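You operate a simulated robot arm through the tools that you are given. There is no shell and no other tool. Be economical: measure what you need, move in short steps, check, and stop when the job is done.

The job below is to be done with a simulated robot arm. You get a single attempt, and the scene is never put back.

TASK
Park the mixer: dial to 0, socket switch off, splash lid shut, green scoop in the steel table drawer.
Fine: the lid shuts over the clamped beaker; shut the drawer again.

It is judged by the outcome, as a careful person would: the job done as asked, and still so three seconds after it is handed in. It fails if anything else is knocked over, pushed out of place, dropped, spilled or broken. Lids that push on must go on centred and level and be pressed home; caps that screw on are set level and turned clockwise until they are tight.

THE ROBOT
A 6-joint arm with a fingered hand on a trunk, on a base that drives. Base frame: it is fixed to the floor where the robot stands at the start and does not move with it; the origin is under the middle of the robot, x ahead of it, y to its left, z up. Lengths are in mm, angles in rad, forces in N, time in s.
With the tool pointing down near the work surface it reaches from about 360 to 820 mm from the robot's upright axis, wherever it stands. Its first joint turns from -2.007 to 2.007 rad. Places, roughly: chuck knob [800, 300, 1300]; clamp knob [700, 300, 700]; height lever [1100, 300, 1200]; inside the steel table drawer [900, 500, 600]; mixer head [1000, 400, 1300]; mixer switch [900, 100, 800]; socket switch [1100, 0, 800]; speed dial [900, 0, 800]; splash lid [1000, 200, 900]; steel table drawer [800, 500, 600]. Payload 4 kg.
The TCP is the grasp point between the finger pads, 26 mm short of the fingertips. In the tool frame z runs along the fingers and y along their closing line. Largest opening 164 mm; the body of the gripper starts 73 mm behind the TCP. The gripper is a hand of 5 fingers: y runs from the thumb to the fingers, the wrist lies at [0, 0, -239] in the tool frame, and closing takes about 1.5 s.
Orientation is told as [roll, pitch, yaw] about the base's x, y, z axes, in that order, counted from this pose: with the fingers straight down and closing along the base's y, the tool's x points along the base's -x, its y along +y and its z along -z.

THE INTERFACE
- The arm moves only by the tool move_arm. Its argument "commands" is text: rows parted by semicolons, each of 7 numbers parted by spaces: the turn, a rotation vector about the base's x, y, z in units of 180 degrees (1.0 is 180 degrees), then the shift along the base's x, y, z in units of 300 mm (1.0 is 300 mm), then the closure, from 0 (fully open) to 1 (shut). In form: wx wy wz tx ty tz fingers; .... A call has 1 to 10 rows; each row is the pose to reach, as a shift and turn from the pose commanded when the call began. A call with a number of a shift or a turn outside -1 to 1 is refused whole. Each row takes 0.2 s and may step no farther than 50 mm and 0.15 rad from the row before; otherwise, or with a gripper value out of range, the whole call is refused. Where a pose cannot be reached the arm comes as near as it can. A force on the tool above 40 N (or 10 N above the force at the start of the call, whichever is more), or a blocked arm, ends the call early, and 0.2 s more pass. Each finger travels about 45 mm/s and halts on what it meets, pressing with about 28 N; the grip force reading is that of the motor and also rises with nothing between the fingers. The clock runs only during rows and for 0.2 s after the last one: add rows that repeat a pose to give the fingers time. It gives the time, the measured TCP pose, the force on the tool (base axes), the opening and the grip force at its end, in the units of the frame above (readings bear some noise), with the torque about the TCP (base axes, N m) and any sound that the robot's microphone picked up.
- Cameras (640 x 400 px; columns grow to the right, rows downward): "scene" is now at [25.8, 180.3, 1516.7]; the picture's right is [0.01, -1.00, 0.00], its down [-0.63, -0.01, -0.77] and it looks along [0.77, 0.01, -0.63] (base axes); focal length 247 px, centre (320, 200). "wrist" rides on the gripper at [51, -70, -93] in the tool frame; the picture's right is [0.81, 0.59, 0.00], its down [-0.43, 0.59, -0.68] and it looks along [-0.40, 0.55, 0.74] (tool axes); focal length 270 px, centre (320, 200). There is no depth. A picture from a camera that has moved, and an enlarged one, comes with that camera's place and axes in the base frame and with its lens. The place of the scene camera against the robot may be out by one fixed shift of up to 12 mm in any direction.
- capture(camera): a new picture of that camera. No time passes.
- slide_trunk(by): slides the trunk up (or, below 0, down) by that many mm; the arm and the scene camera ride with it, the base frame stays. It gives what a move gives, with no picture.
- drive_base(legs): drives the robot by 1 to 6 legs, each [ahead, left, turn to the left] in mm, mm and rad, along the robot's own axes; the way and the turn of a leg run together, so that a leg with both is an arc; at most 1500 mm and 3.142 rad a leg. The arm and the cameras ride along, it lands a little off, and it stops where it bumps. It gives what a move gives.
- grasp_type(shape): the hand has 5 fingers and takes this shape, open, in about a second: jaw (thumb against the fingers, like two jaws); tri (thumb and two fingers); tip (a fingertip pinch); poke (one finger out to press); point (the index stretched); flat (the hand flat); cup (the hand cupped); fist (a fist). The gripper value then closes the fingers along that shape, each until it touches; the sizes above hold for jaw. It gives what a move gives, with no picture.
- turn_head(pan, tilt): turns the head with the scene camera to pan (to the left, within 2.705 rad either way) and tilt (down, from -0.506 to 1.204), counted from straight ahead of the robot. It gives what a move gives.
- inspect(camera, box): a new picture of the part [left, top, right, bottom] of that camera's present view, enlarged. No time passes.
- sign_off(): hands the job in; it is judged then, once.

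Go step by step. Nothing tells you exact positions but the pictures and the camera data: compare them with the known pose of the tool, close in by small moves and look again before you grip or let go. The budget is 120 turns and 78 pictures, counting those below and the enlarged ones. Unless the task says otherwise, let go and move clear before handing in, and close with one line.

The tools are called after "Call:" by a JSON object that holds its "method" and its "body". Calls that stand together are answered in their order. move_arm: Moves the arm, as the interface text tells. Its arguments: {"type":"object","properties":{"commands":{"type":"string"}},"required":["commands"]} The other tools are called the same way: slide_trunk (by) slides the trunk up or down; grasp_type (shape) gives the hand a shape; drive_base (legs) drives the base; turn_head (pan, tilt) turns the head that bears the scene camera; capture (camera) takes a picture; inspect (camera, box) takes an enlarged picture of a part of a camera's view; sign_off () hands the job in.

At the start:

```text
time_s: 0.0
position: [443.1, 236.9, 1108.8]
ee_rot: [-0.001, 0.001, 0.0]
force: [-1.3, -0.8, 0.3]
moment: [0.02, 0.01, -0.02]
opening: 163.7
finger_force: 0.0
shape: jaw
trunk travel left (down, up): [-550.0, 440.0]
robot x, y, heading: [-2.0, -1.6, 0.001]
head pan, tilt: [0.01, 0.686]
```

scene: 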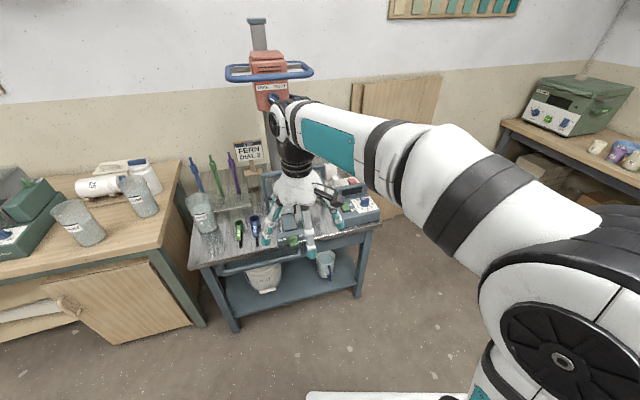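
wrist: 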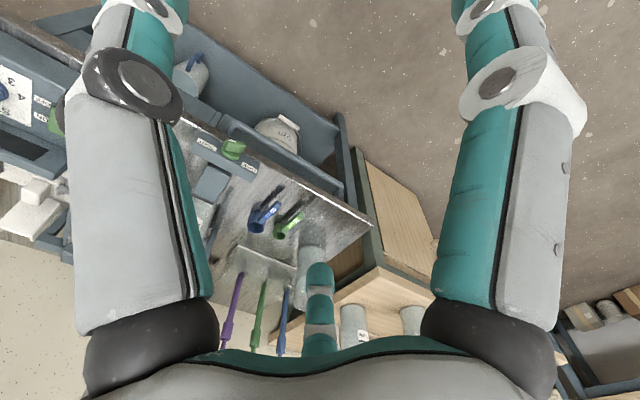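

The arm hides part of the steel table with the mixer. I'll take enlarged views of what can be seen first.

Call:
{"method": "inspect", "body": {"camera": "scene", "box": [180, 120, 400, 310]}}

Call:
{"method": "inspect", "body": {"camera": "wrist", "box": [0, 0, 450, 380]}}

```text
2.11 times, centred on (290, 215) of scene
camera zoom: at [25.8, 180.3, 1516.7], right [0.01, -1.0, 0.0], down [-0.63, -0.01, -0.77], along [0.77, 0.01, -0.63], focal length 520 px, centre (383, 168)
```

zoom: 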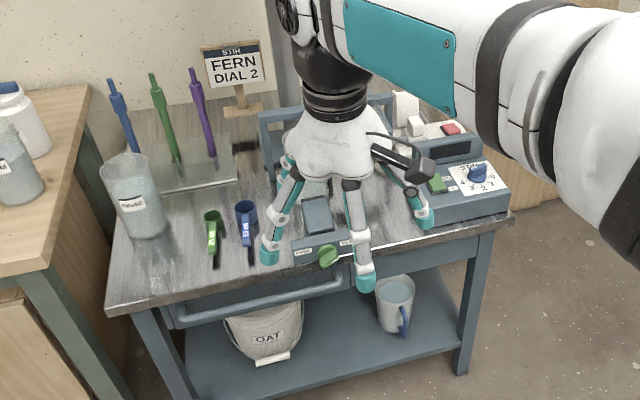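

```text
1.05 times, centred on (225, 190) of wrist (not enlarged: the box is as wide or as high as the picture)
camera zoom: at [391.8, 165.8, 1203.1], right [-0.81, 0.59, 0.0], down [0.43, 0.59, 0.68], along [0.4, 0.55, -0.74], focal length 284 px, centre (420, 210)
```

zoom: 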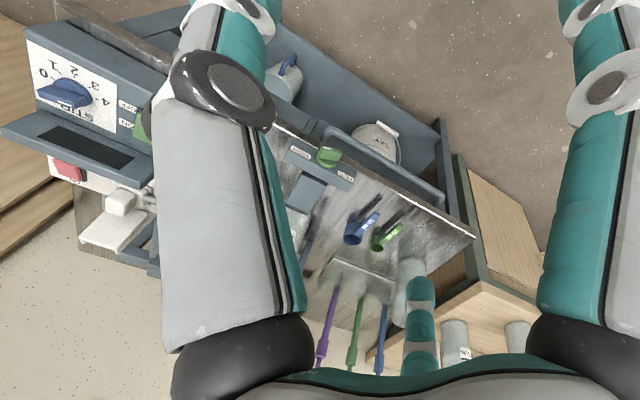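

The hand stands in front of the table, so I'll move it to the robot's right to clear the view.

Call:
{"method": "move_arm", "body": {"commands": "0 0 0 0 -0.16 0 0; 0 0 0 0 -0.32 0 0; 0 0 0 0 -0.48 0 0; 0 0 0 0 -0.64 0 0; 0 0 0 0 -0.8 0 0; 0 0 0 0 -0.96 0 0"}}

Call:
{"method": "move_arm", "body": {"commands": "0 0 0 0 -0.16 0 0; 0 0 0 0 -0.32 0 0; 0 0 0 0 -0.48 0 0; 0 0 0 0 -0.64 0 0; 0 0 0 0 -0.8 0 0; 0 0 0 0 -0.96 0 0"}}

Call:
{"method": "turn_head", "body": {"pan": 0.15, "tilt": 0.6}}

Call:
{"method": "capture", "body": {"camera": "scene"}}

```text
time_s: 1.4
position: [443.3, -52.6, 1109.3]
ee_rot: [-0.002, 0.0, 0.0]
force: [-0.3, -1.0, -0.3]
moment: [-0.01, 0.03, 0.02]
opening: 163.9
finger_force: 0.0
shape: jaw
trunk travel left (down, up): [-550.0, 440.0]
robot x, y, heading: [-0.1, 3.6, -0.001]
head pan, tilt: [0.01, 0.686]
```

```text
time_s: 2.8
position: [439.9, -341.7, 1098.7]
ee_rot: [-0.004, -0.004, 0.0]
force: [-0.6, -0.6, 0.5]
moment: [0.0, -0.01, 0.01]
opening: 163.9
finger_force: 0.1
shape: jaw
out of reach, approached as far as the arm can: row 5, 6
trunk travel left (down, up): [-550.0, 440.0]
robot x, y, heading: [3.6, -1.0, -0.006]
head pan, tilt: [0.01, 0.686]
```

```text
time_s: 3.5
position: [439.8, -339.4, 1100.0]
ee_rot: [-0.004, -0.006, 0.0]
force: [0.3, -0.2, -0.4]
moment: [0.01, -0.01, 0.01]
opening: 163.9
finger_force: 0.1
shape: jaw
trunk travel left (down, up): [-550.0, 440.0]
robot x, y, heading: [2.1, 1.3, 0.003]
head pan, tilt: [0.15, 0.6]
```

```text
73 pictures are left
camera scene: at [27.8, 192.3, 1524.2], right [0.15, -0.99, 0.0], down [-0.56, -0.08, -0.82], along [0.82, 0.12, -0.57], focal length 247 px, centre (320, 200)
```

scene: 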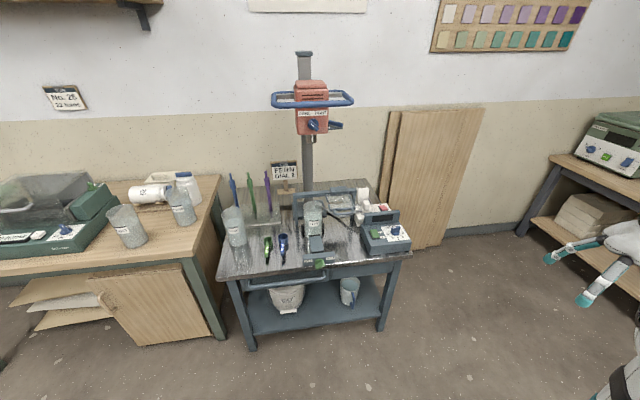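

Call:
{"method": "inspect", "body": {"camera": "scene", "box": [210, 145, 420, 275]}}

Call:
{"method": "inspect", "body": {"camera": "scene", "box": [290, 175, 410, 255]}}

Call:
{"method": "inspect", "body": {"camera": "scene", "box": [225, 210, 345, 300]}}

```text
3.05 times, centred on (315, 210) of scene
camera zoom: at [27.8, 192.3, 1524.2], right [0.15, -0.99, 0.0], down [-0.56, -0.08, -0.82], along [0.82, 0.12, -0.57], focal length 753 px, centre (335, 170)
```

zoom: 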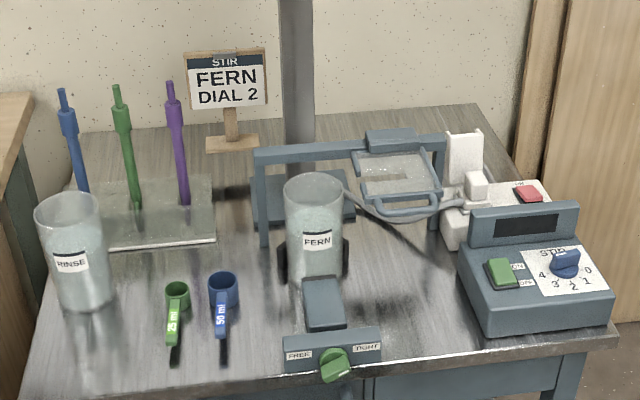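

```text
5.00 times, centred on (350, 215) of scene
camera zoom: at [27.8, 192.3, 1524.2], right [0.15, -0.99, 0.0], down [-0.56, -0.08, -0.82], along [0.82, 0.12, -0.57], focal length 1236 px, centre (170, 125)
```

zoom: 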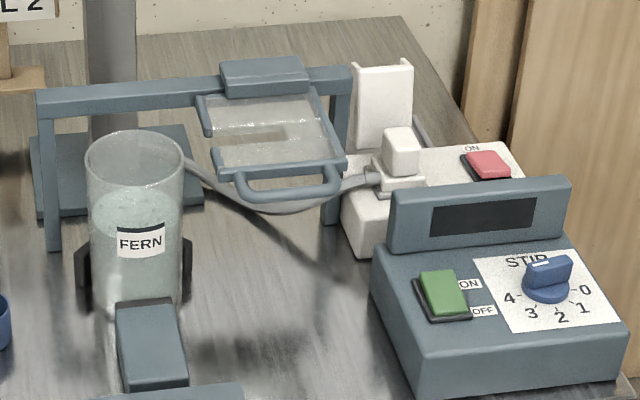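

```text
4.44 times, centred on (285, 255) of scene
camera zoom: at [27.8, 192.3, 1524.2], right [0.15, -0.99, 0.0], down [-0.56, -0.08, -0.82], along [0.82, 0.12, -0.57], focal length 1098 px, centre (476, -44)
```

zoom: 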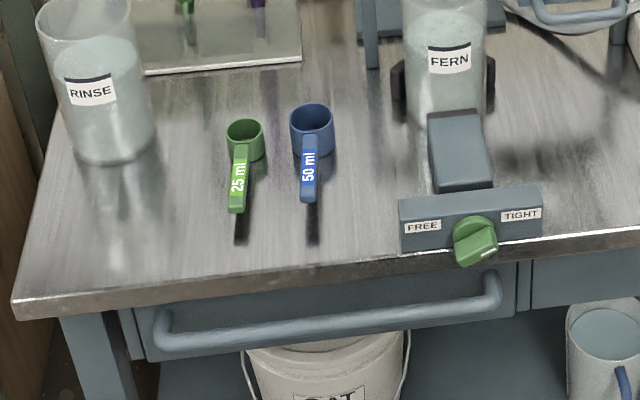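

The dial and sockets sit at the right of the table, the clamped FERN beaker in the middle, the lid on its frame behind, and the scoops on the left. I'll drive closer so that everything is in reach, and the second viewpoint will give me depth.

Call:
{"method": "drive_base", "body": {"legs": [[0, 180, 0], [300, 0, 0]]}}

Call:
{"method": "turn_head", "body": {"pan": 0.0, "tilt": 0.85}}

Call:
{"method": "capture", "body": {"camera": "scene"}}

```text
time_s: 6.6
position: [741.5, -167.9, 1099.7]
ee_rot: [-0.004, -0.005, -0.005]
force: [0.7, 0.6, 0.1]
moment: [-0.03, 0.02, 0.05]
opening: 163.8
finger_force: 0.0
shape: jaw
trunk travel left (down, up): [-550.0, 440.0]
robot x, y, heading: [303.8, 170.6, -0.005]
head pan, tilt: [0.15, 0.6]
```

```text
time_s: 7.4
position: [742.6, -168.0, 1099.1]
ee_rot: [-0.004, -0.005, -0.005]
force: [0.6, 0.0, 0.0]
moment: [0.0, -0.01, -0.01]
opening: 163.8
finger_force: 0.2
shape: jaw
trunk travel left (down, up): [-550.0, 440.0]
robot x, y, heading: [302.6, 172.9, -0.002]
head pan, tilt: [0.0, 0.85]
```

```text
69 pictures are left
camera scene: at [323.0, 353.5, 1503.4], right [0.0, -1.0, 0.0], down [-0.75, 0.0, -0.66], along [0.66, 0.0, -0.75], focal length 247 px, centre (320, 200)
```

scene: 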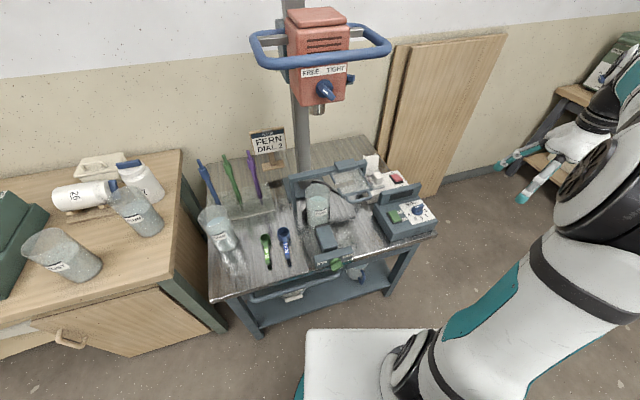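

Call:
{"method": "inspect", "body": {"camera": "scene", "box": [280, 150, 440, 275]}}

Call:
{"method": "inspect", "body": {"camera": "scene", "box": [200, 200, 360, 325]}}

Call:
{"method": "inspect", "body": {"camera": "scene", "box": [360, 165, 440, 245]}}

```text
3.20 times, centred on (360, 212) of scene
camera zoom: at [323.0, 353.5, 1503.4], right [0.0, -1.0, 0.0], down [-0.75, 0.0, -0.66], along [0.66, 0.0, -0.75], focal length 791 px, centre (192, 160)
```

zoom: 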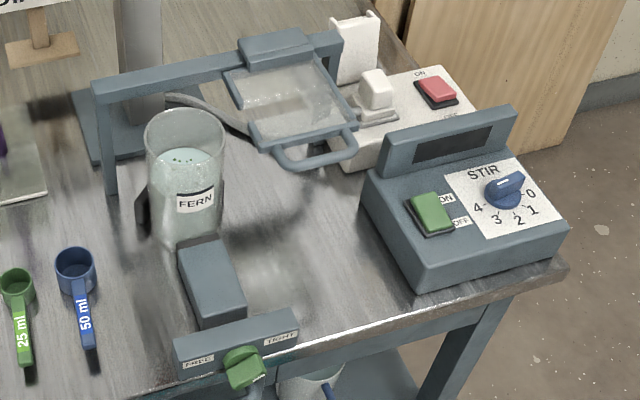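

```text
3.20 times, centred on (280, 262) of scene
camera zoom: at [323.0, 353.5, 1503.4], right [0.0, -1.0, 0.0], down [-0.75, 0.0, -0.66], along [0.66, 0.0, -0.75], focal length 791 px, centre (448, 0)
```

zoom: 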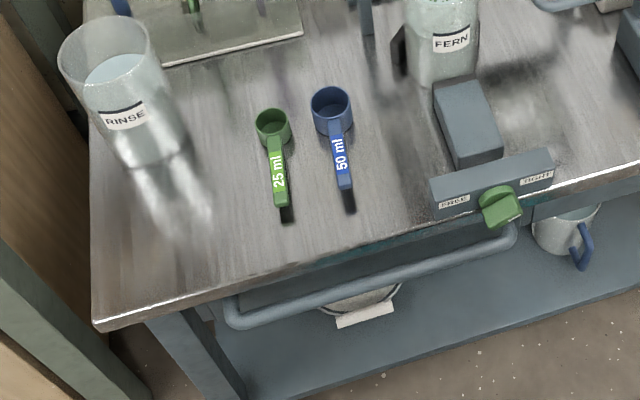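

```text
5.00 times, centred on (400, 205) of scene
camera zoom: at [323.0, 353.5, 1503.4], right [0.0, -1.0, 0.0], down [-0.75, 0.0, -0.66], along [0.66, 0.0, -0.75], focal length 1236 px, centre (-80, 175)
```

zoom: 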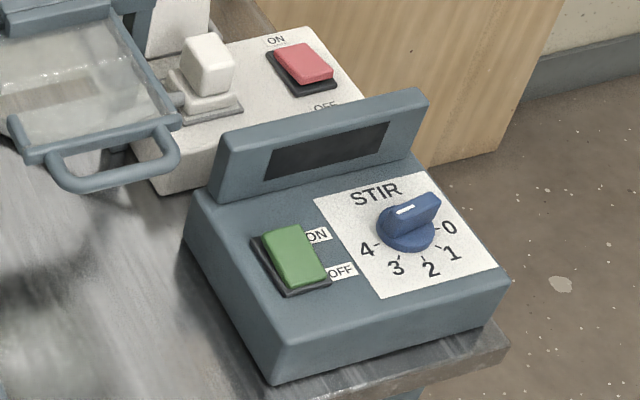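

The table is turned about 0.3 rad. I put the dial near (912,-18,770), the red socket rocker near (1090,24,776), the lid handle near (859,222,893) and the beaker rim near (947,362,845). I'll bring the wrist camera near the dial to read it.

Call:
{"method": "slide_trunk", "body": {"by": -150}}

Call:
{"method": "move_arm", "body": {"commands": "0 0 0 0.15 0.06 0 0; 0 0 0 0.3 0.12 0 0; 0 0 0 0.37 0.18 0 0"}}

Call:
{"method": "capture", "body": {"camera": "wrist"}}

Call:
{"method": "capture", "body": {"camera": "scene"}}

```text
time_s: 9.2
position: [741.8, -167.9, 948.8]
ee_rot: [-0.004, -0.005, -0.006]
force: [-0.2, -0.7, 0.7]
moment: [-0.01, -0.05, -0.03]
opening: 163.8
finger_force: 0.0
shape: jaw
trunk travel left (down, up): [-400.0, 590.0]
robot x, y, heading: [304.9, 174.5, -0.005]
head pan, tilt: [0.0, 0.85]
```

```text
time_s: 10.0
position: [847.0, -111.3, 934.0]
ee_rot: [-0.007, -0.011, -0.006]
force: [-0.2, 1.0, 0.5]
moment: [0.0, -0.05, 0.03]
opening: 163.9
finger_force: 0.0
shape: jaw
out of reach, approached as far as the arm can: row 1, 2, 3
trunk travel left (down, up): [-400.0, 590.0]
robot x, y, heading: [299.9, 176.2, -0.008]
head pan, tilt: [0.0, 0.85]
```

```text
65 pictures are left
camera wrist: at [793.9, -179.5, 1027.5], right [-0.81, 0.59, -0.01], down [0.43, 0.6, 0.68], along [0.41, 0.54, -0.74], focal length 270 px, centre (320, 200)
```

wrist: 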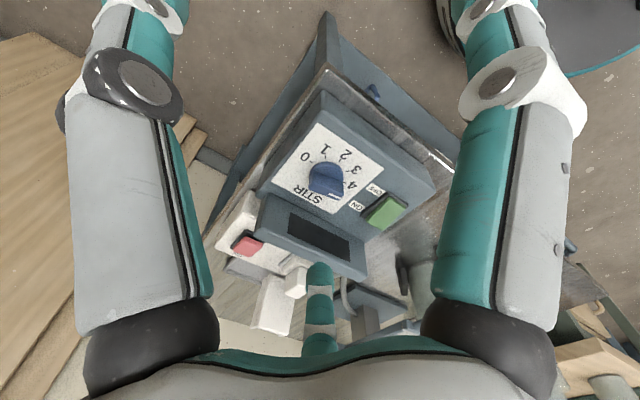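

```text
64 pictures are left
camera scene: at [323.1, 353.5, 1353.4], right [-0.01, -1.0, 0.0], down [-0.75, 0.0, -0.66], along [0.66, 0.0, -0.75], focal length 247 px, centre (320, 200)
```

scene: 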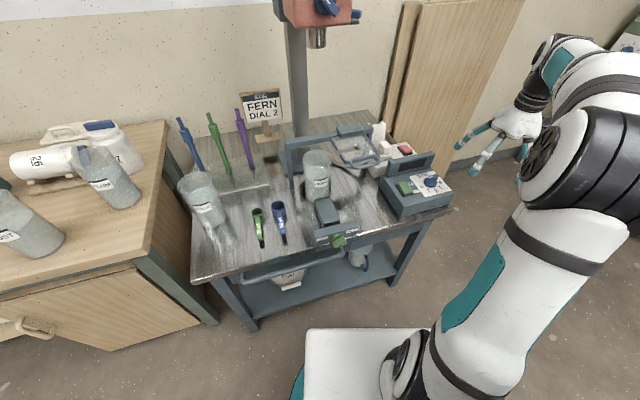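

Call:
{"method": "inspect", "body": {"camera": "wrist", "box": [220, 110, 440, 280]}}

Call:
{"method": "inspect", "body": {"camera": "scene", "box": [310, 110, 460, 220]}}

```text
2.35 times, centred on (330, 195) of wrist
camera zoom: at [793.9, -179.5, 1027.5], right [-0.81, 0.59, -0.01], down [0.43, 0.6, 0.68], along [0.41, 0.54, -0.74], focal length 636 px, centre (296, 212)
```

zoom: 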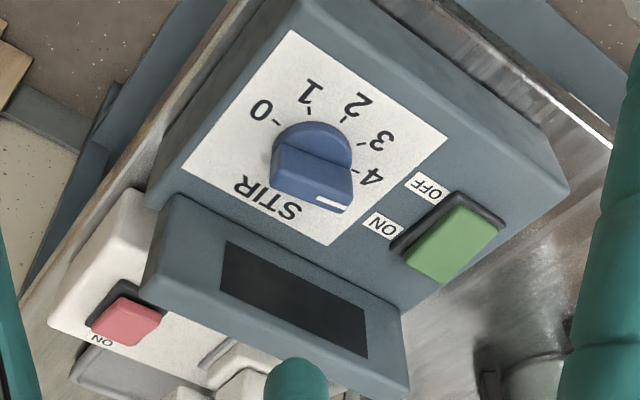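

```text
3.64 times, centred on (385, 165) of scene
camera zoom: at [323.1, 353.5, 1353.4], right [-0.01, -1.0, 0.0], down [-0.75, 0.0, -0.66], along [0.66, 0.0, -0.75], focal length 899 px, centre (84, 327)
```

zoom: 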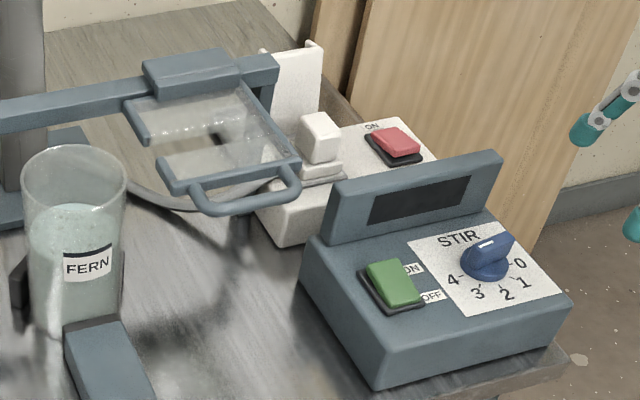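

The white line on the dial points at 4, so it must turn 180° counter-clockwise seen from above, by way of 3, 2 and 1, to reach 0. I'll turn the hand in free air above the dial so it closes across the bar, and test the wrist's range.

Call:
{"method": "move_arm", "body": {"commands": "0 0 -0.0448 0.024 0.035 0 0; 0 0 -0.0896 0.047 0.07 0 0; 0 0 -0.1343 0.07 0.104 0 0; 0 0 -0.179 0.093 0.139 0 0; 0 0 -0.224 0.117 0.174 0 0; 0 0 -0.269 0.14 0.209 0 0; 0 0 -0.313 0.163 0.243 0 0; 0 0 -0.358 0.187 0.278 0 0; 0 0 -0.403 0.21 0.313 0 0; 0 0 -0.403 0.21 0.313 0 0"}}

Call:
{"method": "capture", "body": {"camera": "wrist"}}

```text
time_s: 12.2
position: [903.4, -14.4, 923.0]
ee_rot: [0.003, -0.009, -1.274]
force: [0.4, 0.6, 0.8]
moment: [-0.03, 0.02, -0.01]
opening: 163.9
finger_force: 0.0
shape: jaw
out of reach, approached as far as the arm can: row 3, 4, 5, 6, 7, 8, 9, 10
trunk travel left (down, up): [-400.0, 590.0]
robot x, y, heading: [306.1, 172.9, -0.003]
head pan, tilt: [0.0, 0.85]
```

```text
61 pictures are left
camera wrist: at [822.1, 13.7, 1016.2], right [0.32, 0.95, -0.01], down [0.69, -0.23, 0.68], along [0.64, -0.23, -0.73], focal length 270 px, centre (320, 200)
```

wrist: 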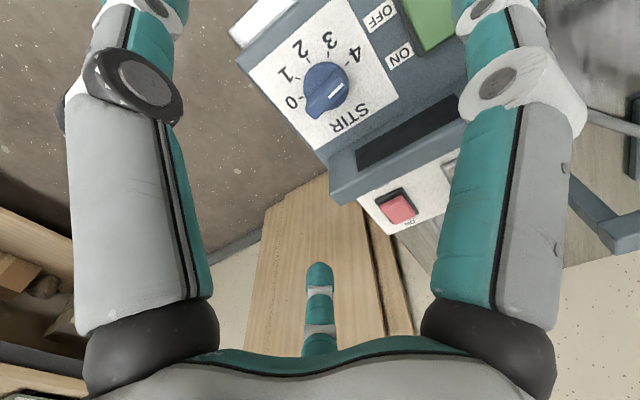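

Call:
{"method": "inspect", "body": {"camera": "wrist", "box": [230, 0, 470, 230]}}

```text
1.74 times, centred on (350, 115) of wrist
camera zoom: at [822.1, 13.7, 1016.2], right [0.32, 0.95, -0.01], down [0.69, -0.23, 0.68], along [0.64, -0.23, -0.73], focal length 470 px, centre (268, 348)
```

zoom: 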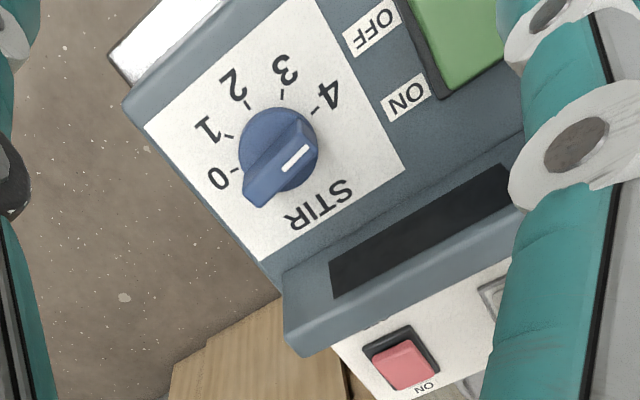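

The panel turns out to be level at z≈761, with the dial axis vertical at (910,-15) and the bar top near z 790. I'll lower a little and test the full 180° of yaw in the air.

Call:
{"method": "move_arm", "body": {"commands": "0 0 0.0475 0.011 -0.002 -0.05 0; 0 0 0.095 0.022 -0.002 -0.1 0; 0 0 0.1425 0.022 -0.002 -0.15 0; 0 0 0.19 0.022 -0.002 -0.15 0; 0 0 0.2375 0.022 -0.002 -0.15 0; 0 0 0.285 0.022 -0.002 -0.15 0; 0 0 0.3325 0.022 -0.002 -0.15 0; 0 0 0.38 0.022 -0.002 -0.15 0; 0 0 0.4275 0.022 -0.002 -0.15 0; 0 0 0.47 0.022 -0.002 -0.15 0"}}

Call:
{"method": "move_arm", "body": {"commands": "0 0 0.0475 0 0 0 0; 0 0 0.095 0 0 0 0; 0 0 0.1425 0 0 0 0; 0 0 0.19 0 0 0 0; 0 0 0.2375 0 0 0 0; 0 0 0.285 0 0 0 0; 0 0 0.3325 0 0 0 0; 0 0 0.38 0 0 0 0; 0 0 0.4275 0 0 0 0; 0 0 0.47 0 0 0 0"}}

```text
time_s: 14.4
position: [912.2, -13.1, 878.6]
ee_rot: [-0.004, -0.005, 0.208]
force: [-0.6, 0.4, -0.5]
moment: [-0.06, 0.02, 0.01]
opening: 163.6
finger_force: 0.0
shape: jaw
trunk travel left (down, up): [-400.0, 590.0]
robot x, y, heading: [304.7, 174.4, -0.011]
head pan, tilt: [0.0, 0.85]
```

```text
time_s: 16.6
position: [915.5, 120.8, 851.5]
ee_rot: [-0.023, 0.087, 1.417]
force: [0.4, -0.5, -0.9]
moment: [0.04, 0.02, 0.02]
opening: 163.9
finger_force: 0.1
shape: jaw
out of reach, approached as far as the arm can: row 7, 8, 9, 10
trunk travel left (down, up): [-400.0, 590.0]
robot x, y, heading: [304.2, 173.0, -0.006]
head pan, tilt: [0.0, 0.85]
```

The wrist stops at a yaw of about 1.1–1.25 rad relative to this arm azimuth. I'll return it the way it came, then look at the other end of the range.

Call:
{"method": "move_arm", "body": {"commands": "0 0 -0.0475 0 0 0 0; 0 0 -0.095 0 0 0 0; 0 0 -0.1425 0 0 0 0; 0 0 -0.19 0 0 0 0; 0 0 -0.2375 0 0 0 0; 0 0 -0.285 0 0 0 0; 0 0 -0.3325 0 0 0 0; 0 0 -0.38 0 0 0 0; 0 0 -0.4275 0 0 0 0; 0 0 -0.47 0 0 0 0"}}

Call:
{"method": "move_arm", "body": {"commands": "0 0 -0.0475 0 0 0 0; 0 0 -0.095 0 0 0 0; 0 0 -0.1425 0 0 0 0; 0 0 -0.19 0 0 0 0; 0 0 -0.2375 0 0 0 0; 0 0 -0.285 0 0 0 0; 0 0 -0.3325 0 0 0 0; 0 0 -0.38 0 0 0 0; 0 0 -0.4275 0 0 0 0; 0 0 -0.47 0 0 0 0"}}

Call:
{"method": "move_arm", "body": {"commands": "0 0 -0.0475 0 0 0 0; 0 0 -0.095 0 0 0 0; 0 0 -0.1425 0 0 0 0; 0 0 -0.19 0 0 0 0; 0 0 -0.2375 0 0 0 0; 0 0 -0.285 0 0 0 0; 0 0 -0.3 0 0 0 0"}}

```text
time_s: 18.0
position: [900.9, 123.3, 853.6]
ee_rot: [-0.018, 0.101, 0.512]
force: [-29.1, -9.0, 8.8]
moment: [0.86, -0.92, 2.25]
opening: 164.0
finger_force: 0.1
shape: jaw
trunk travel left (down, up): [-400.0, 590.0]
robot x, y, heading: [304.9, 171.7, -0.008]
head pan, tilt: [0.0, 0.85]
stopped in row 7: the force on the tool passed its limit at 46 N (the readings are from after the stop); the commanded pose is now the measured one
```

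```text
time_s: 18.4
position: [898.4, 120.4, 853.9]
ee_rot: [-0.018, 0.106, 0.462]
force: [-29.4, -10.3, 11.2]
moment: [0.98, -0.89, 2.24]
opening: 164.1
finger_force: 0.1
shape: jaw
trunk travel left (down, up): [-400.0, 590.0]
robot x, y, heading: [302.1, 170.9, -0.003]
head pan, tilt: [0.0, 0.85]
stopped in row 1: the force on the tool passed its limit at 49 N (the readings are from after the stop); the commanded pose is now the measured one
```

```text
time_s: 18.7
position: [895.1, 120.4, 853.7]
ee_rot: [-0.016, 0.116, 0.409]
force: [-30.0, -9.5, 10.0]
moment: [0.97, -1.0, 2.13]
opening: 163.9
finger_force: 0.0
shape: jaw
trunk travel left (down, up): [-400.0, 590.0]
robot x, y, heading: [300.1, 176.4, -0.007]
head pan, tilt: [0.0, 0.85]
stopped in row 1: the force on the tool passed its limit at 49 N (the readings are from after the stop); the commanded pose is now the measured one
```

The commanded pose had been reset to the drifted one, and the hand is now touching something, most likely the lid. I'll look before moving again.

Call:
{"method": "capture", "body": {"camera": "scene"}}

Call:
{"method": "inspect", "body": {"camera": "scene", "box": [290, 90, 460, 230]}}

Call:
{"method": "capture", "body": {"camera": "wrist"}}

```text
59 pictures are left
camera scene: at [316.1, 351.4, 1353.6], right [-0.01, -1.0, 0.0], down [-0.75, 0.01, -0.66], along [0.66, 0.0, -0.75], focal length 247 px, centre (320, 200)
```

scene: 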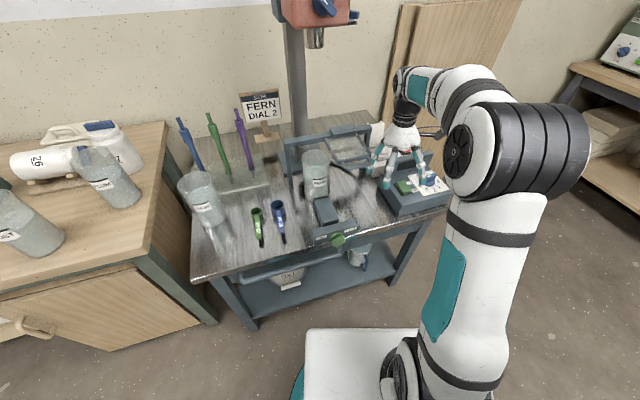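

```text
2.86 times, centred on (375, 160) of scene
camera zoom: at [316.1, 351.4, 1353.6], right [-0.01, -1.0, 0.0], down [-0.75, 0.01, -0.66], along [0.66, 0.0, -0.75], focal length 706 px, centre (163, 314)
```

zoom: 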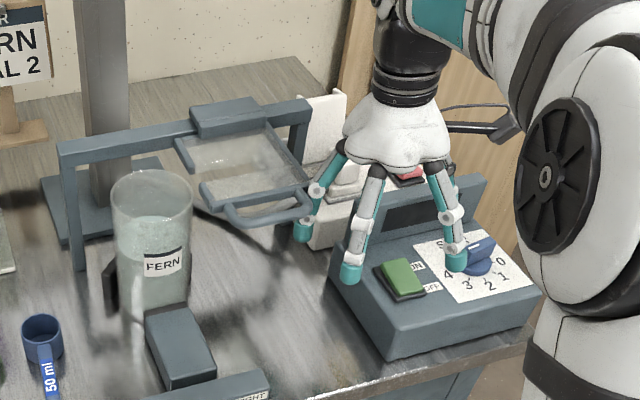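

```text
57 pictures are left
camera wrist: at [885.3, 41.5, 953.9], right [-0.97, 0.22, 0.08], down [0.22, 0.76, 0.61], along [0.07, 0.61, -0.79], focal length 270 px, centre (320, 200)
```

wrist: 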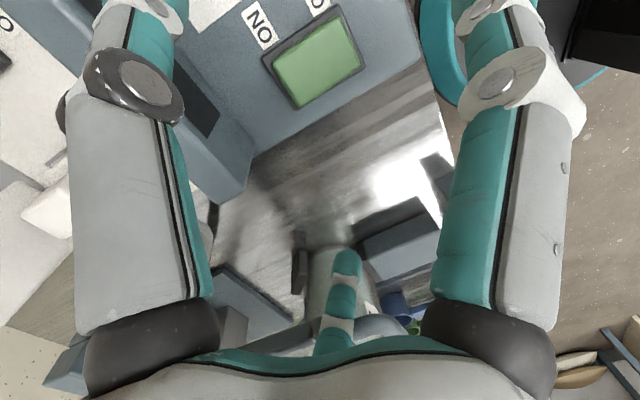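

A finger on the left side is pressed against the lid's right corner. I'll back away along the contact force, towards -x and -y, and then rise.

Call:
{"method": "move_arm", "body": {"commands": "0 0 0 -0.06 -0.04 0 0; 0 0 0 -0.1 -0.12 0 0; 0 0 0 -0.1 -0.25 0.05 0; 0 0 0 -0.1 -0.38 0.15 0"}}

Call:
{"method": "inspect", "body": {"camera": "scene", "box": [290, 90, 460, 230]}}

```text
time_s: 19.7
position: [870.3, 7.3, 896.3]
ee_rot: [-0.017, 0.111, 0.41]
force: [0.9, 1.0, 0.7]
moment: [-0.04, -0.01, 0.0]
opening: 164.0
finger_force: 0.1
shape: jaw
trunk travel left (down, up): [-400.0, 590.0]
robot x, y, heading: [302.9, 171.4, -0.005]
head pan, tilt: [0.0, 0.85]
```

```text
2.86 times, centred on (375, 160) of scene
camera zoom: at [321.1, 352.7, 1353.3], right [-0.01, -1.0, 0.0], down [-0.75, 0.01, -0.66], along [0.66, 0.0, -0.75], focal length 706 px, centre (163, 314)
```

zoom: 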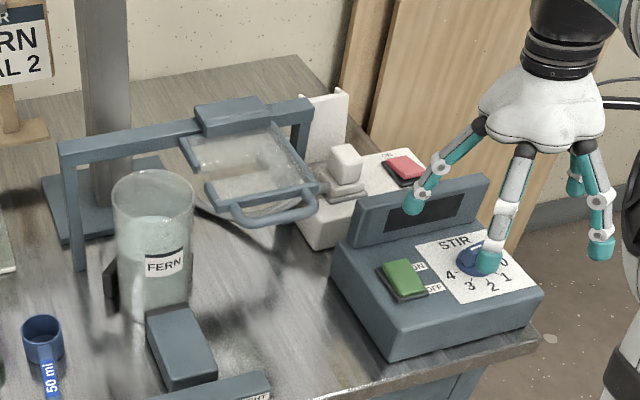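

The lid looks unmoved. I'll drive to the table's right-front side, so that the wrist range covers the whole half turn of the dial.

Call:
{"method": "drive_base", "body": {"legs": [[0, -470, 0], [125, 0, 0]]}}

Call:
{"method": "turn_head", "body": {"pan": 0.5, "tilt": 0.85}}

Call:
{"method": "capture", "body": {"camera": "scene"}}

```text
time_s: 23.4
position: [990.6, -466.6, 895.6]
ee_rot: [-0.019, 0.111, 0.413]
force: [-0.2, -0.3, -0.5]
moment: [0.01, 0.0, 0.02]
opening: 164.0
finger_force: 0.0
shape: jaw
trunk travel left (down, up): [-400.0, 590.0]
robot x, y, heading: [423.4, -304.2, -0.001]
head pan, tilt: [0.0, 0.85]
```

```text
time_s: 24.3
position: [990.0, -467.7, 895.4]
ee_rot: [-0.018, 0.112, 0.413]
force: [-0.1, 0.7, 0.3]
moment: [0.03, -0.01, -0.03]
opening: 163.8
finger_force: 0.0
shape: jaw
trunk travel left (down, up): [-400.0, 590.0]
robot x, y, heading: [419.5, -300.5, 0.0]
head pan, tilt: [0.499, 0.85]
```

```text
55 pictures are left
camera scene: at [431.1, -86.1, 1353.3], right [0.47, -0.88, 0.0], down [-0.66, -0.36, -0.66], along [0.58, 0.31, -0.75], focal length 247 px, centre (320, 200)
```

scene: 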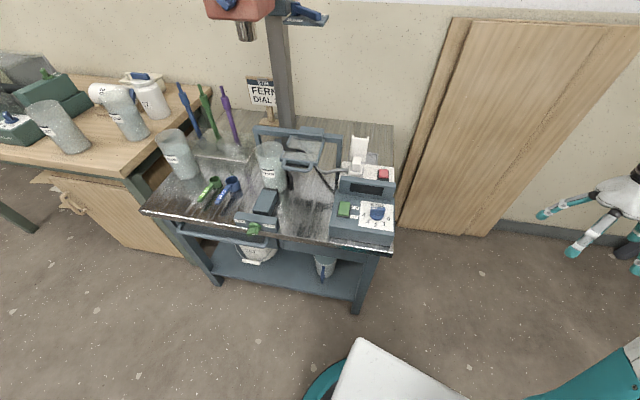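

Good view. Next I'll level the hand and bring it back over the table towards the dial.

Call:
{"method": "move_arm", "body": {"commands": "0.0195 -0.0304 0 -0.03 0.14 0.0 0; 0.0195 -0.0304 0 -0.06 0.28 0.03 0; 0.0195 -0.0304 0 -0.1 0.42 0.05 0; 0.0195 -0.0304 0 -0.14 0.56 0.05 0; 0.0195 -0.0304 0 -0.18 0.7 0.05 0; 0.0195 -0.0304 0 -0.22 0.84 0.05 0; 0.0195 -0.0304 0 -0.27 0.97 0.05 0;0.0195 -0.0304 0 -0.27 0.97 0.05 0"}}

Call:
{"method": "move_arm", "body": {"commands": "0 0 -0.0475 0 0.1 0 0; 0 0 -0.095 0 0.2 0 0; 0 0 -0.1425 0 0.3 0 0; 0 0 -0.19 0 0.4 0 0; 0 0 -0.2375 0 0.45 0 0; 0 0 -0.285 0 0.5 0 0; 0 0 -0.3325 0 0.535 0 0; 0 0 -0.38 0 0.535 0 0; 0 0 -0.4275 0 0.535 0 0; 0 0 -0.47 0 0.535 0 0"}}

```text
time_s: 26.1
position: [909.8, -175.5, 907.6]
ee_rot: [0.0, 0.002, 0.414]
force: [0.4, -0.1, -0.5]
moment: [-0.01, 0.0, 0.0]
opening: 164.1
finger_force: 0.1
shape: jaw
trunk travel left (down, up): [-400.0, 590.0]
robot x, y, heading: [420.5, -302.2, -0.009]
head pan, tilt: [0.499, 0.85]
```

```text
time_s: 28.3
position: [909.4, -15.1, 911.9]
ee_rot: [0.001, 0.001, -1.064]
force: [0.3, 0.6, -0.5]
moment: [-0.02, 0.03, 0.04]
opening: 164.1
finger_force: 0.0
shape: jaw
trunk travel left (down, up): [-400.0, 590.0]
robot x, y, heading: [420.8, -307.5, -0.006]
head pan, tilt: [0.499, 0.85]
```

Now I'll set the yaw to match the bar and close partway above the dial, then check.

Call:
{"method": "move_arm", "body": {"commands": "0 0 -0.032 0 0 0 0.2; 0 0 -0.064 0 0 0 0.4; 0 0 -0.064 0 0 -0.05 0.6; 0 0 -0.064 0 0 -0.1 0.6; 0 0 -0.064 0 0 -0.15 0.6; 0 0 -0.064 0 0 -0.15 0.6; 0 0 -0.064 0 0 -0.15 0.6"}}

Call:
{"method": "capture", "body": {"camera": "wrist"}}

Call:
{"method": "inspect", "body": {"camera": "scene", "box": [310, 120, 430, 260]}}

```text
time_s: 29.9
position: [908.7, -16.1, 866.1]
ee_rot: [0.0, 0.001, -1.263]
force: [0.5, -1.0, -0.2]
moment: [-0.02, -0.01, 0.0]
opening: 65.9
finger_force: 0.0
shape: jaw
trunk travel left (down, up): [-400.0, 590.0]
robot x, y, heading: [422.4, -301.0, -0.005]
head pan, tilt: [0.499, 0.85]
```

```text
54 pictures are left
camera wrist: at [826.7, 11.3, 959.0], right [0.32, 0.95, 0.0], down [0.7, -0.23, 0.68], along [0.64, -0.21, -0.74], focal length 270 px, centre (320, 200)
```

wrist: 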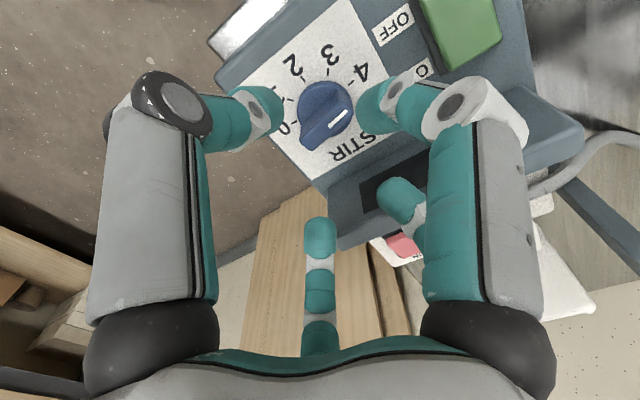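

```text
2.86 times, centred on (370, 190) of scene
camera zoom: at [431.0, -85.9, 1353.3], right [0.48, -0.88, 0.0], down [-0.66, -0.36, -0.66], along [0.58, 0.31, -0.75], focal length 706 px, centre (177, 229)
```

zoom: 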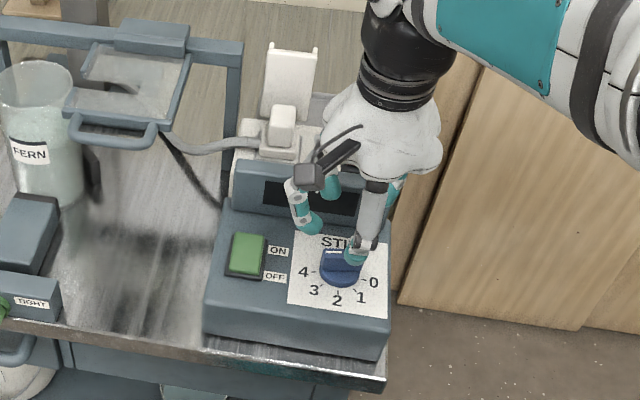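

In jaw shape the two opposing fingers straddle the centre line, which is wider than the bar. I'll try the fingertip pinch for the small dial.

Call:
{"method": "grasp_type", "body": {"shape": "tip"}}

Call:
{"method": "capture", "body": {"camera": "wrist"}}

Call:
{"method": "inspect", "body": {"camera": "scene", "box": [310, 120, 430, 260]}}

```text
time_s: 30.8
position: [909.5, -15.7, 866.4]
ee_rot: [0.001, 0.0, -1.262]
force: [-1.0, 0.0, -0.5]
moment: [-0.01, 0.0, 0.03]
opening: 164.0
finger_force: 0.1
shape: tip
trunk travel left (down, up): [-400.0, 590.0]
robot x, y, heading: [422.2, -305.0, -0.003]
head pan, tilt: [0.499, 0.85]
```

```text
52 pictures are left
camera wrist: at [826.7, 11.4, 959.2], right [0.32, 0.95, 0.0], down [0.7, -0.23, 0.68], along [0.64, -0.21, -0.74], focal length 270 px, centre (320, 200)
```

wrist: 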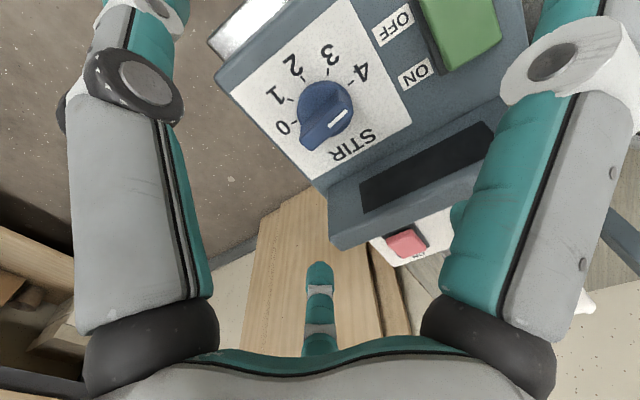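

```text
2.86 times, centred on (370, 190) of scene
camera zoom: at [431.0, -85.9, 1353.3], right [0.48, -0.88, 0.0], down [-0.66, -0.36, -0.66], along [0.58, 0.31, -0.75], focal length 706 px, centre (177, 229)
```

zoom: 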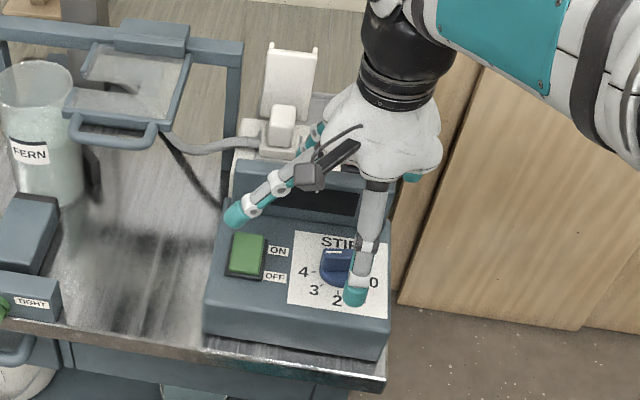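

Call:
{"method": "move_arm", "body": {"commands": "0 0 0 0 0 0 0.3; 0 0 0 0 0 0 0.7; 0 0 0 0 0 0 0.7; 0 0 0 0 0 0 0.7; 0 0 0 0 0 0 0.7; 0 0 0 0 0 0 0.7; 0 0 0 0 0 0 0.7"}}

Call:
{"method": "capture", "body": {"camera": "wrist"}}

```text
time_s: 32.4
position: [909.1, -17.1, 866.5]
ee_rot: [0.0, 0.0, -1.264]
force: [0.3, 0.1, -0.4]
moment: [0.01, 0.02, 0.0]
opening: 49.4
finger_force: 0.1
shape: tip
trunk travel left (down, up): [-400.0, 590.0]
robot x, y, heading: [418.4, -306.2, -0.002]
head pan, tilt: [0.499, 0.85]
```

```text
50 pictures are left
camera wrist: at [826.7, 11.4, 959.2], right [0.32, 0.95, 0.0], down [0.7, -0.23, 0.68], along [0.64, -0.21, -0.74], focal length 270 px, centre (320, 200)
```

wrist: 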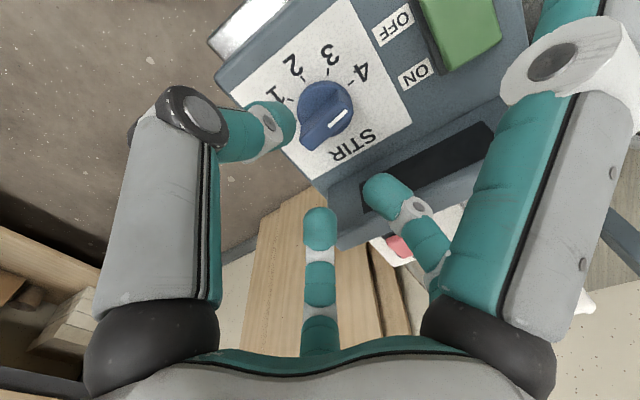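

Call:
{"method": "inspect", "body": {"camera": "wrist", "box": [260, 50, 400, 180]}}

```text
3.08 times, centred on (330, 115) of wrist
camera zoom: at [826.7, 11.4, 959.2], right [0.32, 0.95, 0.0], down [0.7, -0.23, 0.68], along [0.64, -0.21, -0.74], focal length 832 px, centre (289, 462)
```

zoom: 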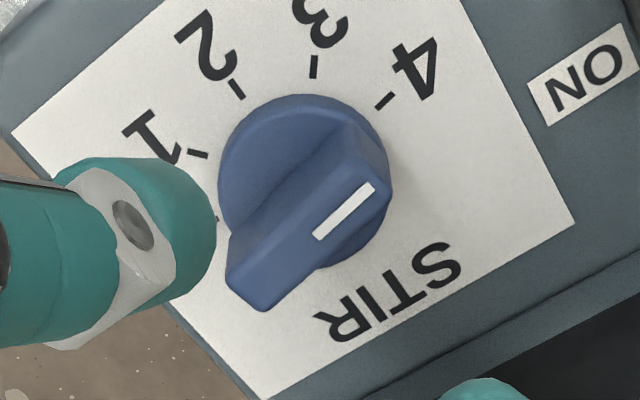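

The bar top is near z 789. I'll lower the pinch so the tips sit just above the disc at about z 776, and close.

Call:
{"method": "move_arm", "body": {"commands": "0 0 0 0.003 0.005 -0.1 0.7; 0 0 0 0.003 0.005 -0.18 0.7; 0 0 0 0.003 0.005 -0.215 0.7; 0 0 0 0.003 0.005 -0.215 0.8; 0 0 0 0.003 0.005 -0.215 0.9; 0 0 0 0.003 0.005 -0.215 1; 0 0 0 0.003 0.005 -0.215 1; 0 0 0 0.003 0.005 -0.215 1; 0 0 0 0.003 0.005 -0.215 1"}}

Call:
{"method": "capture", "body": {"camera": "wrist"}}

```text
time_s: 34.4
position: [910.6, -13.7, 801.6]
ee_rot: [-0.001, 0.001, -1.264]
force: [2.5, 0.8, -5.7]
moment: [0.02, -0.03, 0.06]
opening: 11.6
finger_force: 27.8
shape: tip
trunk travel left (down, up): [-400.0, 590.0]
robot x, y, heading: [421.1, -303.6, -0.008]
head pan, tilt: [0.499, 0.85]
```

```text
48 pictures are left
camera wrist: at [828.0, 13.1, 894.5], right [0.32, 0.95, 0.0], down [0.7, -0.23, 0.68], along [0.64, -0.21, -0.74], focal length 270 px, centre (320, 200)
```

wrist: 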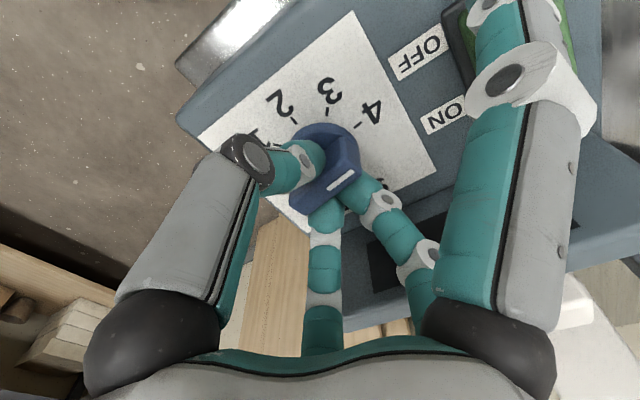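

The grip is firm on the bar. Before turning, I'll check where the two folded-out fingers would sweep relative to the display panel.

Call:
{"method": "inspect", "body": {"camera": "scene", "box": [320, 130, 420, 250]}}

```text
3.33 times, centred on (370, 190) of scene
camera zoom: at [431.6, -85.7, 1353.2], right [0.48, -0.88, 0.0], down [-0.66, -0.36, -0.66], along [0.58, 0.31, -0.75], focal length 824 px, centre (153, 233)
```

zoom: 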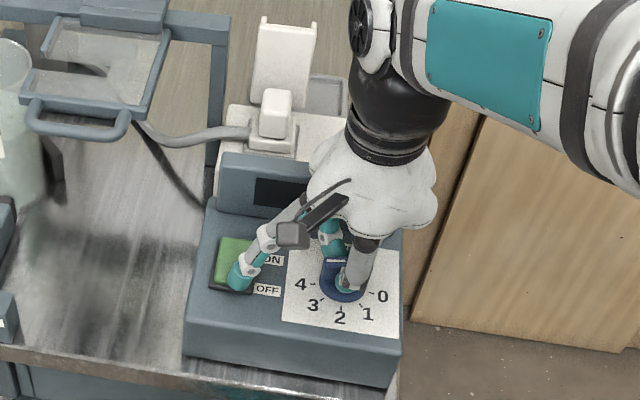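

A splayed finger would brush the display panel during the turn. I'll release, rise, switch to jaw, where the side fingers stay close in, and grip again.

Call:
{"method": "move_arm", "body": {"commands": "0 0 0 0 0 0 0.7; 0 0 0 0 0 0 0.7; 0 0 0 0 0 0.1 0.7; 0 0 0 0 0 0.24 0.7"}}

Call:
{"method": "grasp_type", "body": {"shape": "jaw"}}

Call:
{"method": "move_arm", "body": {"commands": "0 0 0 0 0 0 0.3; 0 0 0 0 0 0 0.7; 0 0 0 0 0 0 0.7; 0 0 0 0 0 0 0.7; 0 0 0 0 0 0 0.7; 0 0 0 0 0 0 0.7; 0 0 0 0 0 -0.1 0.7"}}

Call:
{"method": "capture", "body": {"camera": "wrist"}}

```text
time_s: 35.4
position: [908.1, -15.6, 873.4]
ee_rot: [0.001, 0.0, -1.263]
force: [1.0, -0.4, -0.9]
moment: [-0.01, 0.01, -0.02]
opening: 48.8
finger_force: 0.0
shape: tip
trunk travel left (down, up): [-400.0, 590.0]
robot x, y, heading: [424.1, -304.3, -0.002]
head pan, tilt: [0.499, 0.85]
```

```text
time_s: 36.3
position: [908.9, -14.3, 871.1]
ee_rot: [-0.001, -0.001, -1.265]
force: [0.4, 0.0, 0.1]
moment: [-0.01, -0.01, -0.03]
opening: 163.9
finger_force: 0.1
shape: jaw
trunk travel left (down, up): [-400.0, 590.0]
robot x, y, heading: [419.4, -301.7, -0.003]
head pan, tilt: [0.499, 0.85]
```

```text
time_s: 37.9
position: [909.1, -14.8, 843.1]
ee_rot: [-0.001, 0.0, -1.263]
force: [-0.6, -0.2, -0.1]
moment: [0.0, 0.01, 0.01]
opening: 49.8
finger_force: 0.0
shape: jaw
trunk travel left (down, up): [-400.0, 590.0]
robot x, y, heading: [422.3, -303.9, -0.006]
head pan, tilt: [0.499, 0.85]
```

```text
46 pictures are left
camera wrist: at [826.2, 12.5, 936.1], right [0.32, 0.95, 0.0], down [0.7, -0.23, 0.68], along [0.64, -0.21, -0.74], focal length 270 px, centre (320, 200)
```

wrist: 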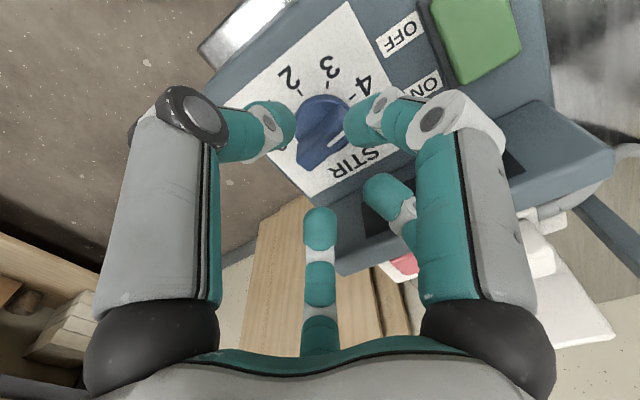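

Call:
{"method": "move_arm", "body": {"commands": "0 0 0 0.003 0 -0.08 0.7; 0 0 0 0.003 0 -0.138 0.7; 0 0 0 0.003 0 -0.138 0.8; 0 0 0 0.003 0 -0.138 0.9; 0 0 0 0.003 0 -0.138 1; 0 0 0 0.003 0 -0.138 1; 0 0 0 0.003 0 -0.138 1; 0 0 0 0.003 0 -0.138 1"}}

Call:
{"method": "capture", "body": {"camera": "wrist"}}

```text
time_s: 39.7
position: [909.3, -13.9, 798.1]
ee_rot: [0.001, -0.001, -1.263]
force: [-6.6, 10.8, -6.4]
moment: [0.32, 0.18, 0.03]
opening: 12.9
finger_force: 27.9
shape: jaw
trunk travel left (down, up): [-400.0, 590.0]
robot x, y, heading: [419.6, -302.8, -0.0]
head pan, tilt: [0.499, 0.85]
```

```text
45 pictures are left
camera wrist: at [827.2, 13.9, 893.0], right [0.32, 0.95, 0.0], down [0.7, -0.23, 0.68], along [0.64, -0.21, -0.74], focal length 270 px, centre (320, 200)
```

wrist: 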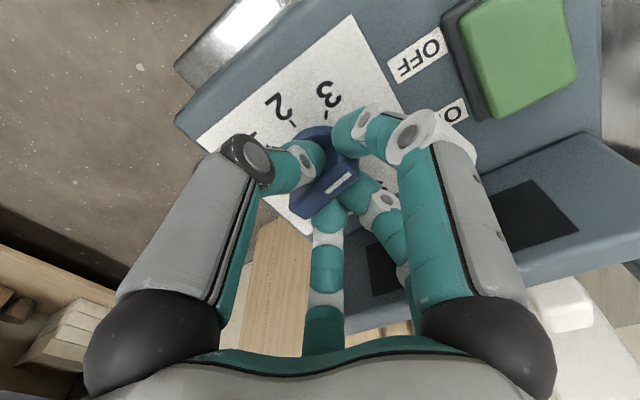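

Gripped. Turning the dial counter-clockwise in stages.

Call:
{"method": "move_arm", "body": {"commands": "0 0 0.03 0 0 0 1; 0 0 0.06 0 0 0 1; 0 0 0.1 0 0 0 1; 0 0 0.14 0 0 0 1; 0 0 0.18 0 0 0 1; 0 0 0.22 0 0 0 1; 0 0 0.26 0 0 0 1; 0 0 0.3 0 0 0 1"}}

Call:
{"method": "capture", "body": {"camera": "wrist"}}

```text
time_s: 41.5
position: [911.1, -15.1, 800.5]
ee_rot: [-0.003, 0.002, -0.32]
force: [-9.5, -6.5, -27.7]
moment: [-0.15, 0.17, 0.01]
opening: 12.6
finger_force: 28.0
shape: jaw
trunk travel left (down, up): [-400.0, 590.0]
robot x, y, heading: [423.0, -302.9, -0.003]
head pan, tilt: [0.499, 0.85]
```

```text
44 pictures are left
camera wrist: at [840.7, -64.6, 894.2], right [-0.58, 0.81, 0.0], down [0.6, 0.43, 0.67], along [0.55, 0.39, -0.74], focal length 270 px, centre (320, 200)
```

wrist: 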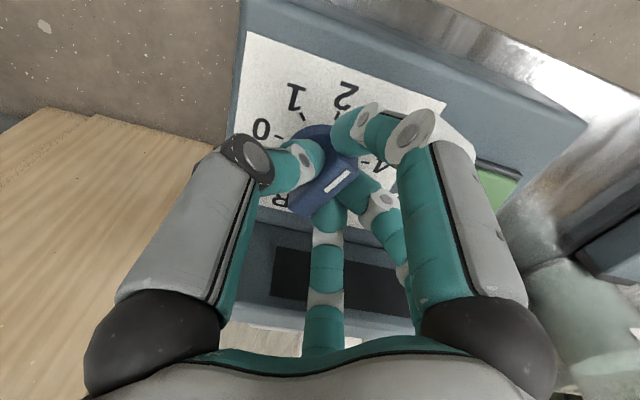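

Call:
{"method": "move_arm", "body": {"commands": "0 0 0.03 0 0 -0.008 1; 0 0 0.07 0 0 -0.008 1; 0 0 0.11 0 0 -0.008 1; 0 0 0.15 0 0 -0.008 1; 0 0 0.19 0 0 -0.008 1; 0 0 0.23 0 0 -0.008 1; 0 0 0.27 0 0 -0.008 1; 0 0 0.31 0 0 -0.008 1; 0 0 0.35 0 0 -0.008 1"}}

```text
time_s: 43.5
position: [912.0, -14.7, 799.8]
ee_rot: [0.001, -0.003, 0.779]
force: [9.9, -12.8, -10.7]
moment: [-0.31, -0.21, 0.0]
opening: 12.7
finger_force: 28.4
shape: jaw
trunk travel left (down, up): [-400.0, 590.0]
robot x, y, heading: [422.4, -301.8, -0.002]
head pan, tilt: [0.499, 0.85]
```

Call:
{"method": "move_arm", "body": {"commands": "0 0 0.04 0 0 0 1; 0 0 0.08 0 0 0 1; 0 0 0.12 0 0 0 1; 0 0 0.16 0 0 0 1; 0 0 0.2 0 0 0 1; 0 0 0.24 0 0 0 1; 0 0 0.28 0 0 0 1; 0 0 0.31 0 0 0 1"}}

Call:
{"method": "capture", "body": {"camera": "wrist"}}

```text
time_s: 45.3
position: [912.4, -14.5, 799.4]
ee_rot: [0.001, -0.001, 1.754]
force: [22.4, -10.9, 0.8]
moment: [-0.2, -0.55, -0.24]
opening: 12.8
finger_force: 27.9
shape: jaw
trunk travel left (down, up): [-400.0, 590.0]
robot x, y, heading: [420.3, -299.8, -0.005]
head pan, tilt: [0.499, 0.85]
```

```text
43 pictures are left
camera wrist: at [989.6, -52.4, 892.8], right [-0.43, -0.9, 0.0], down [-0.66, 0.32, 0.68], along [-0.61, 0.29, -0.74], focal length 270 px, centre (320, 200)
```

wrist: 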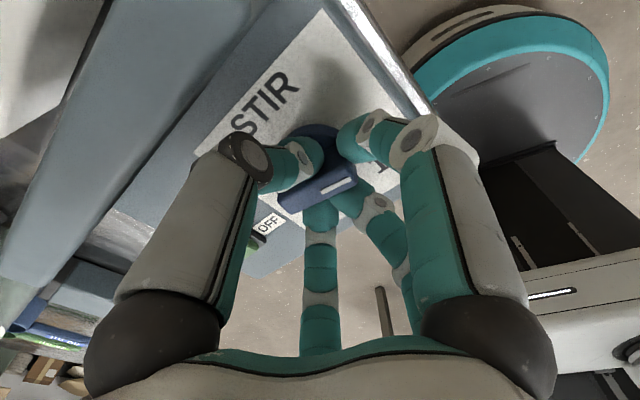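

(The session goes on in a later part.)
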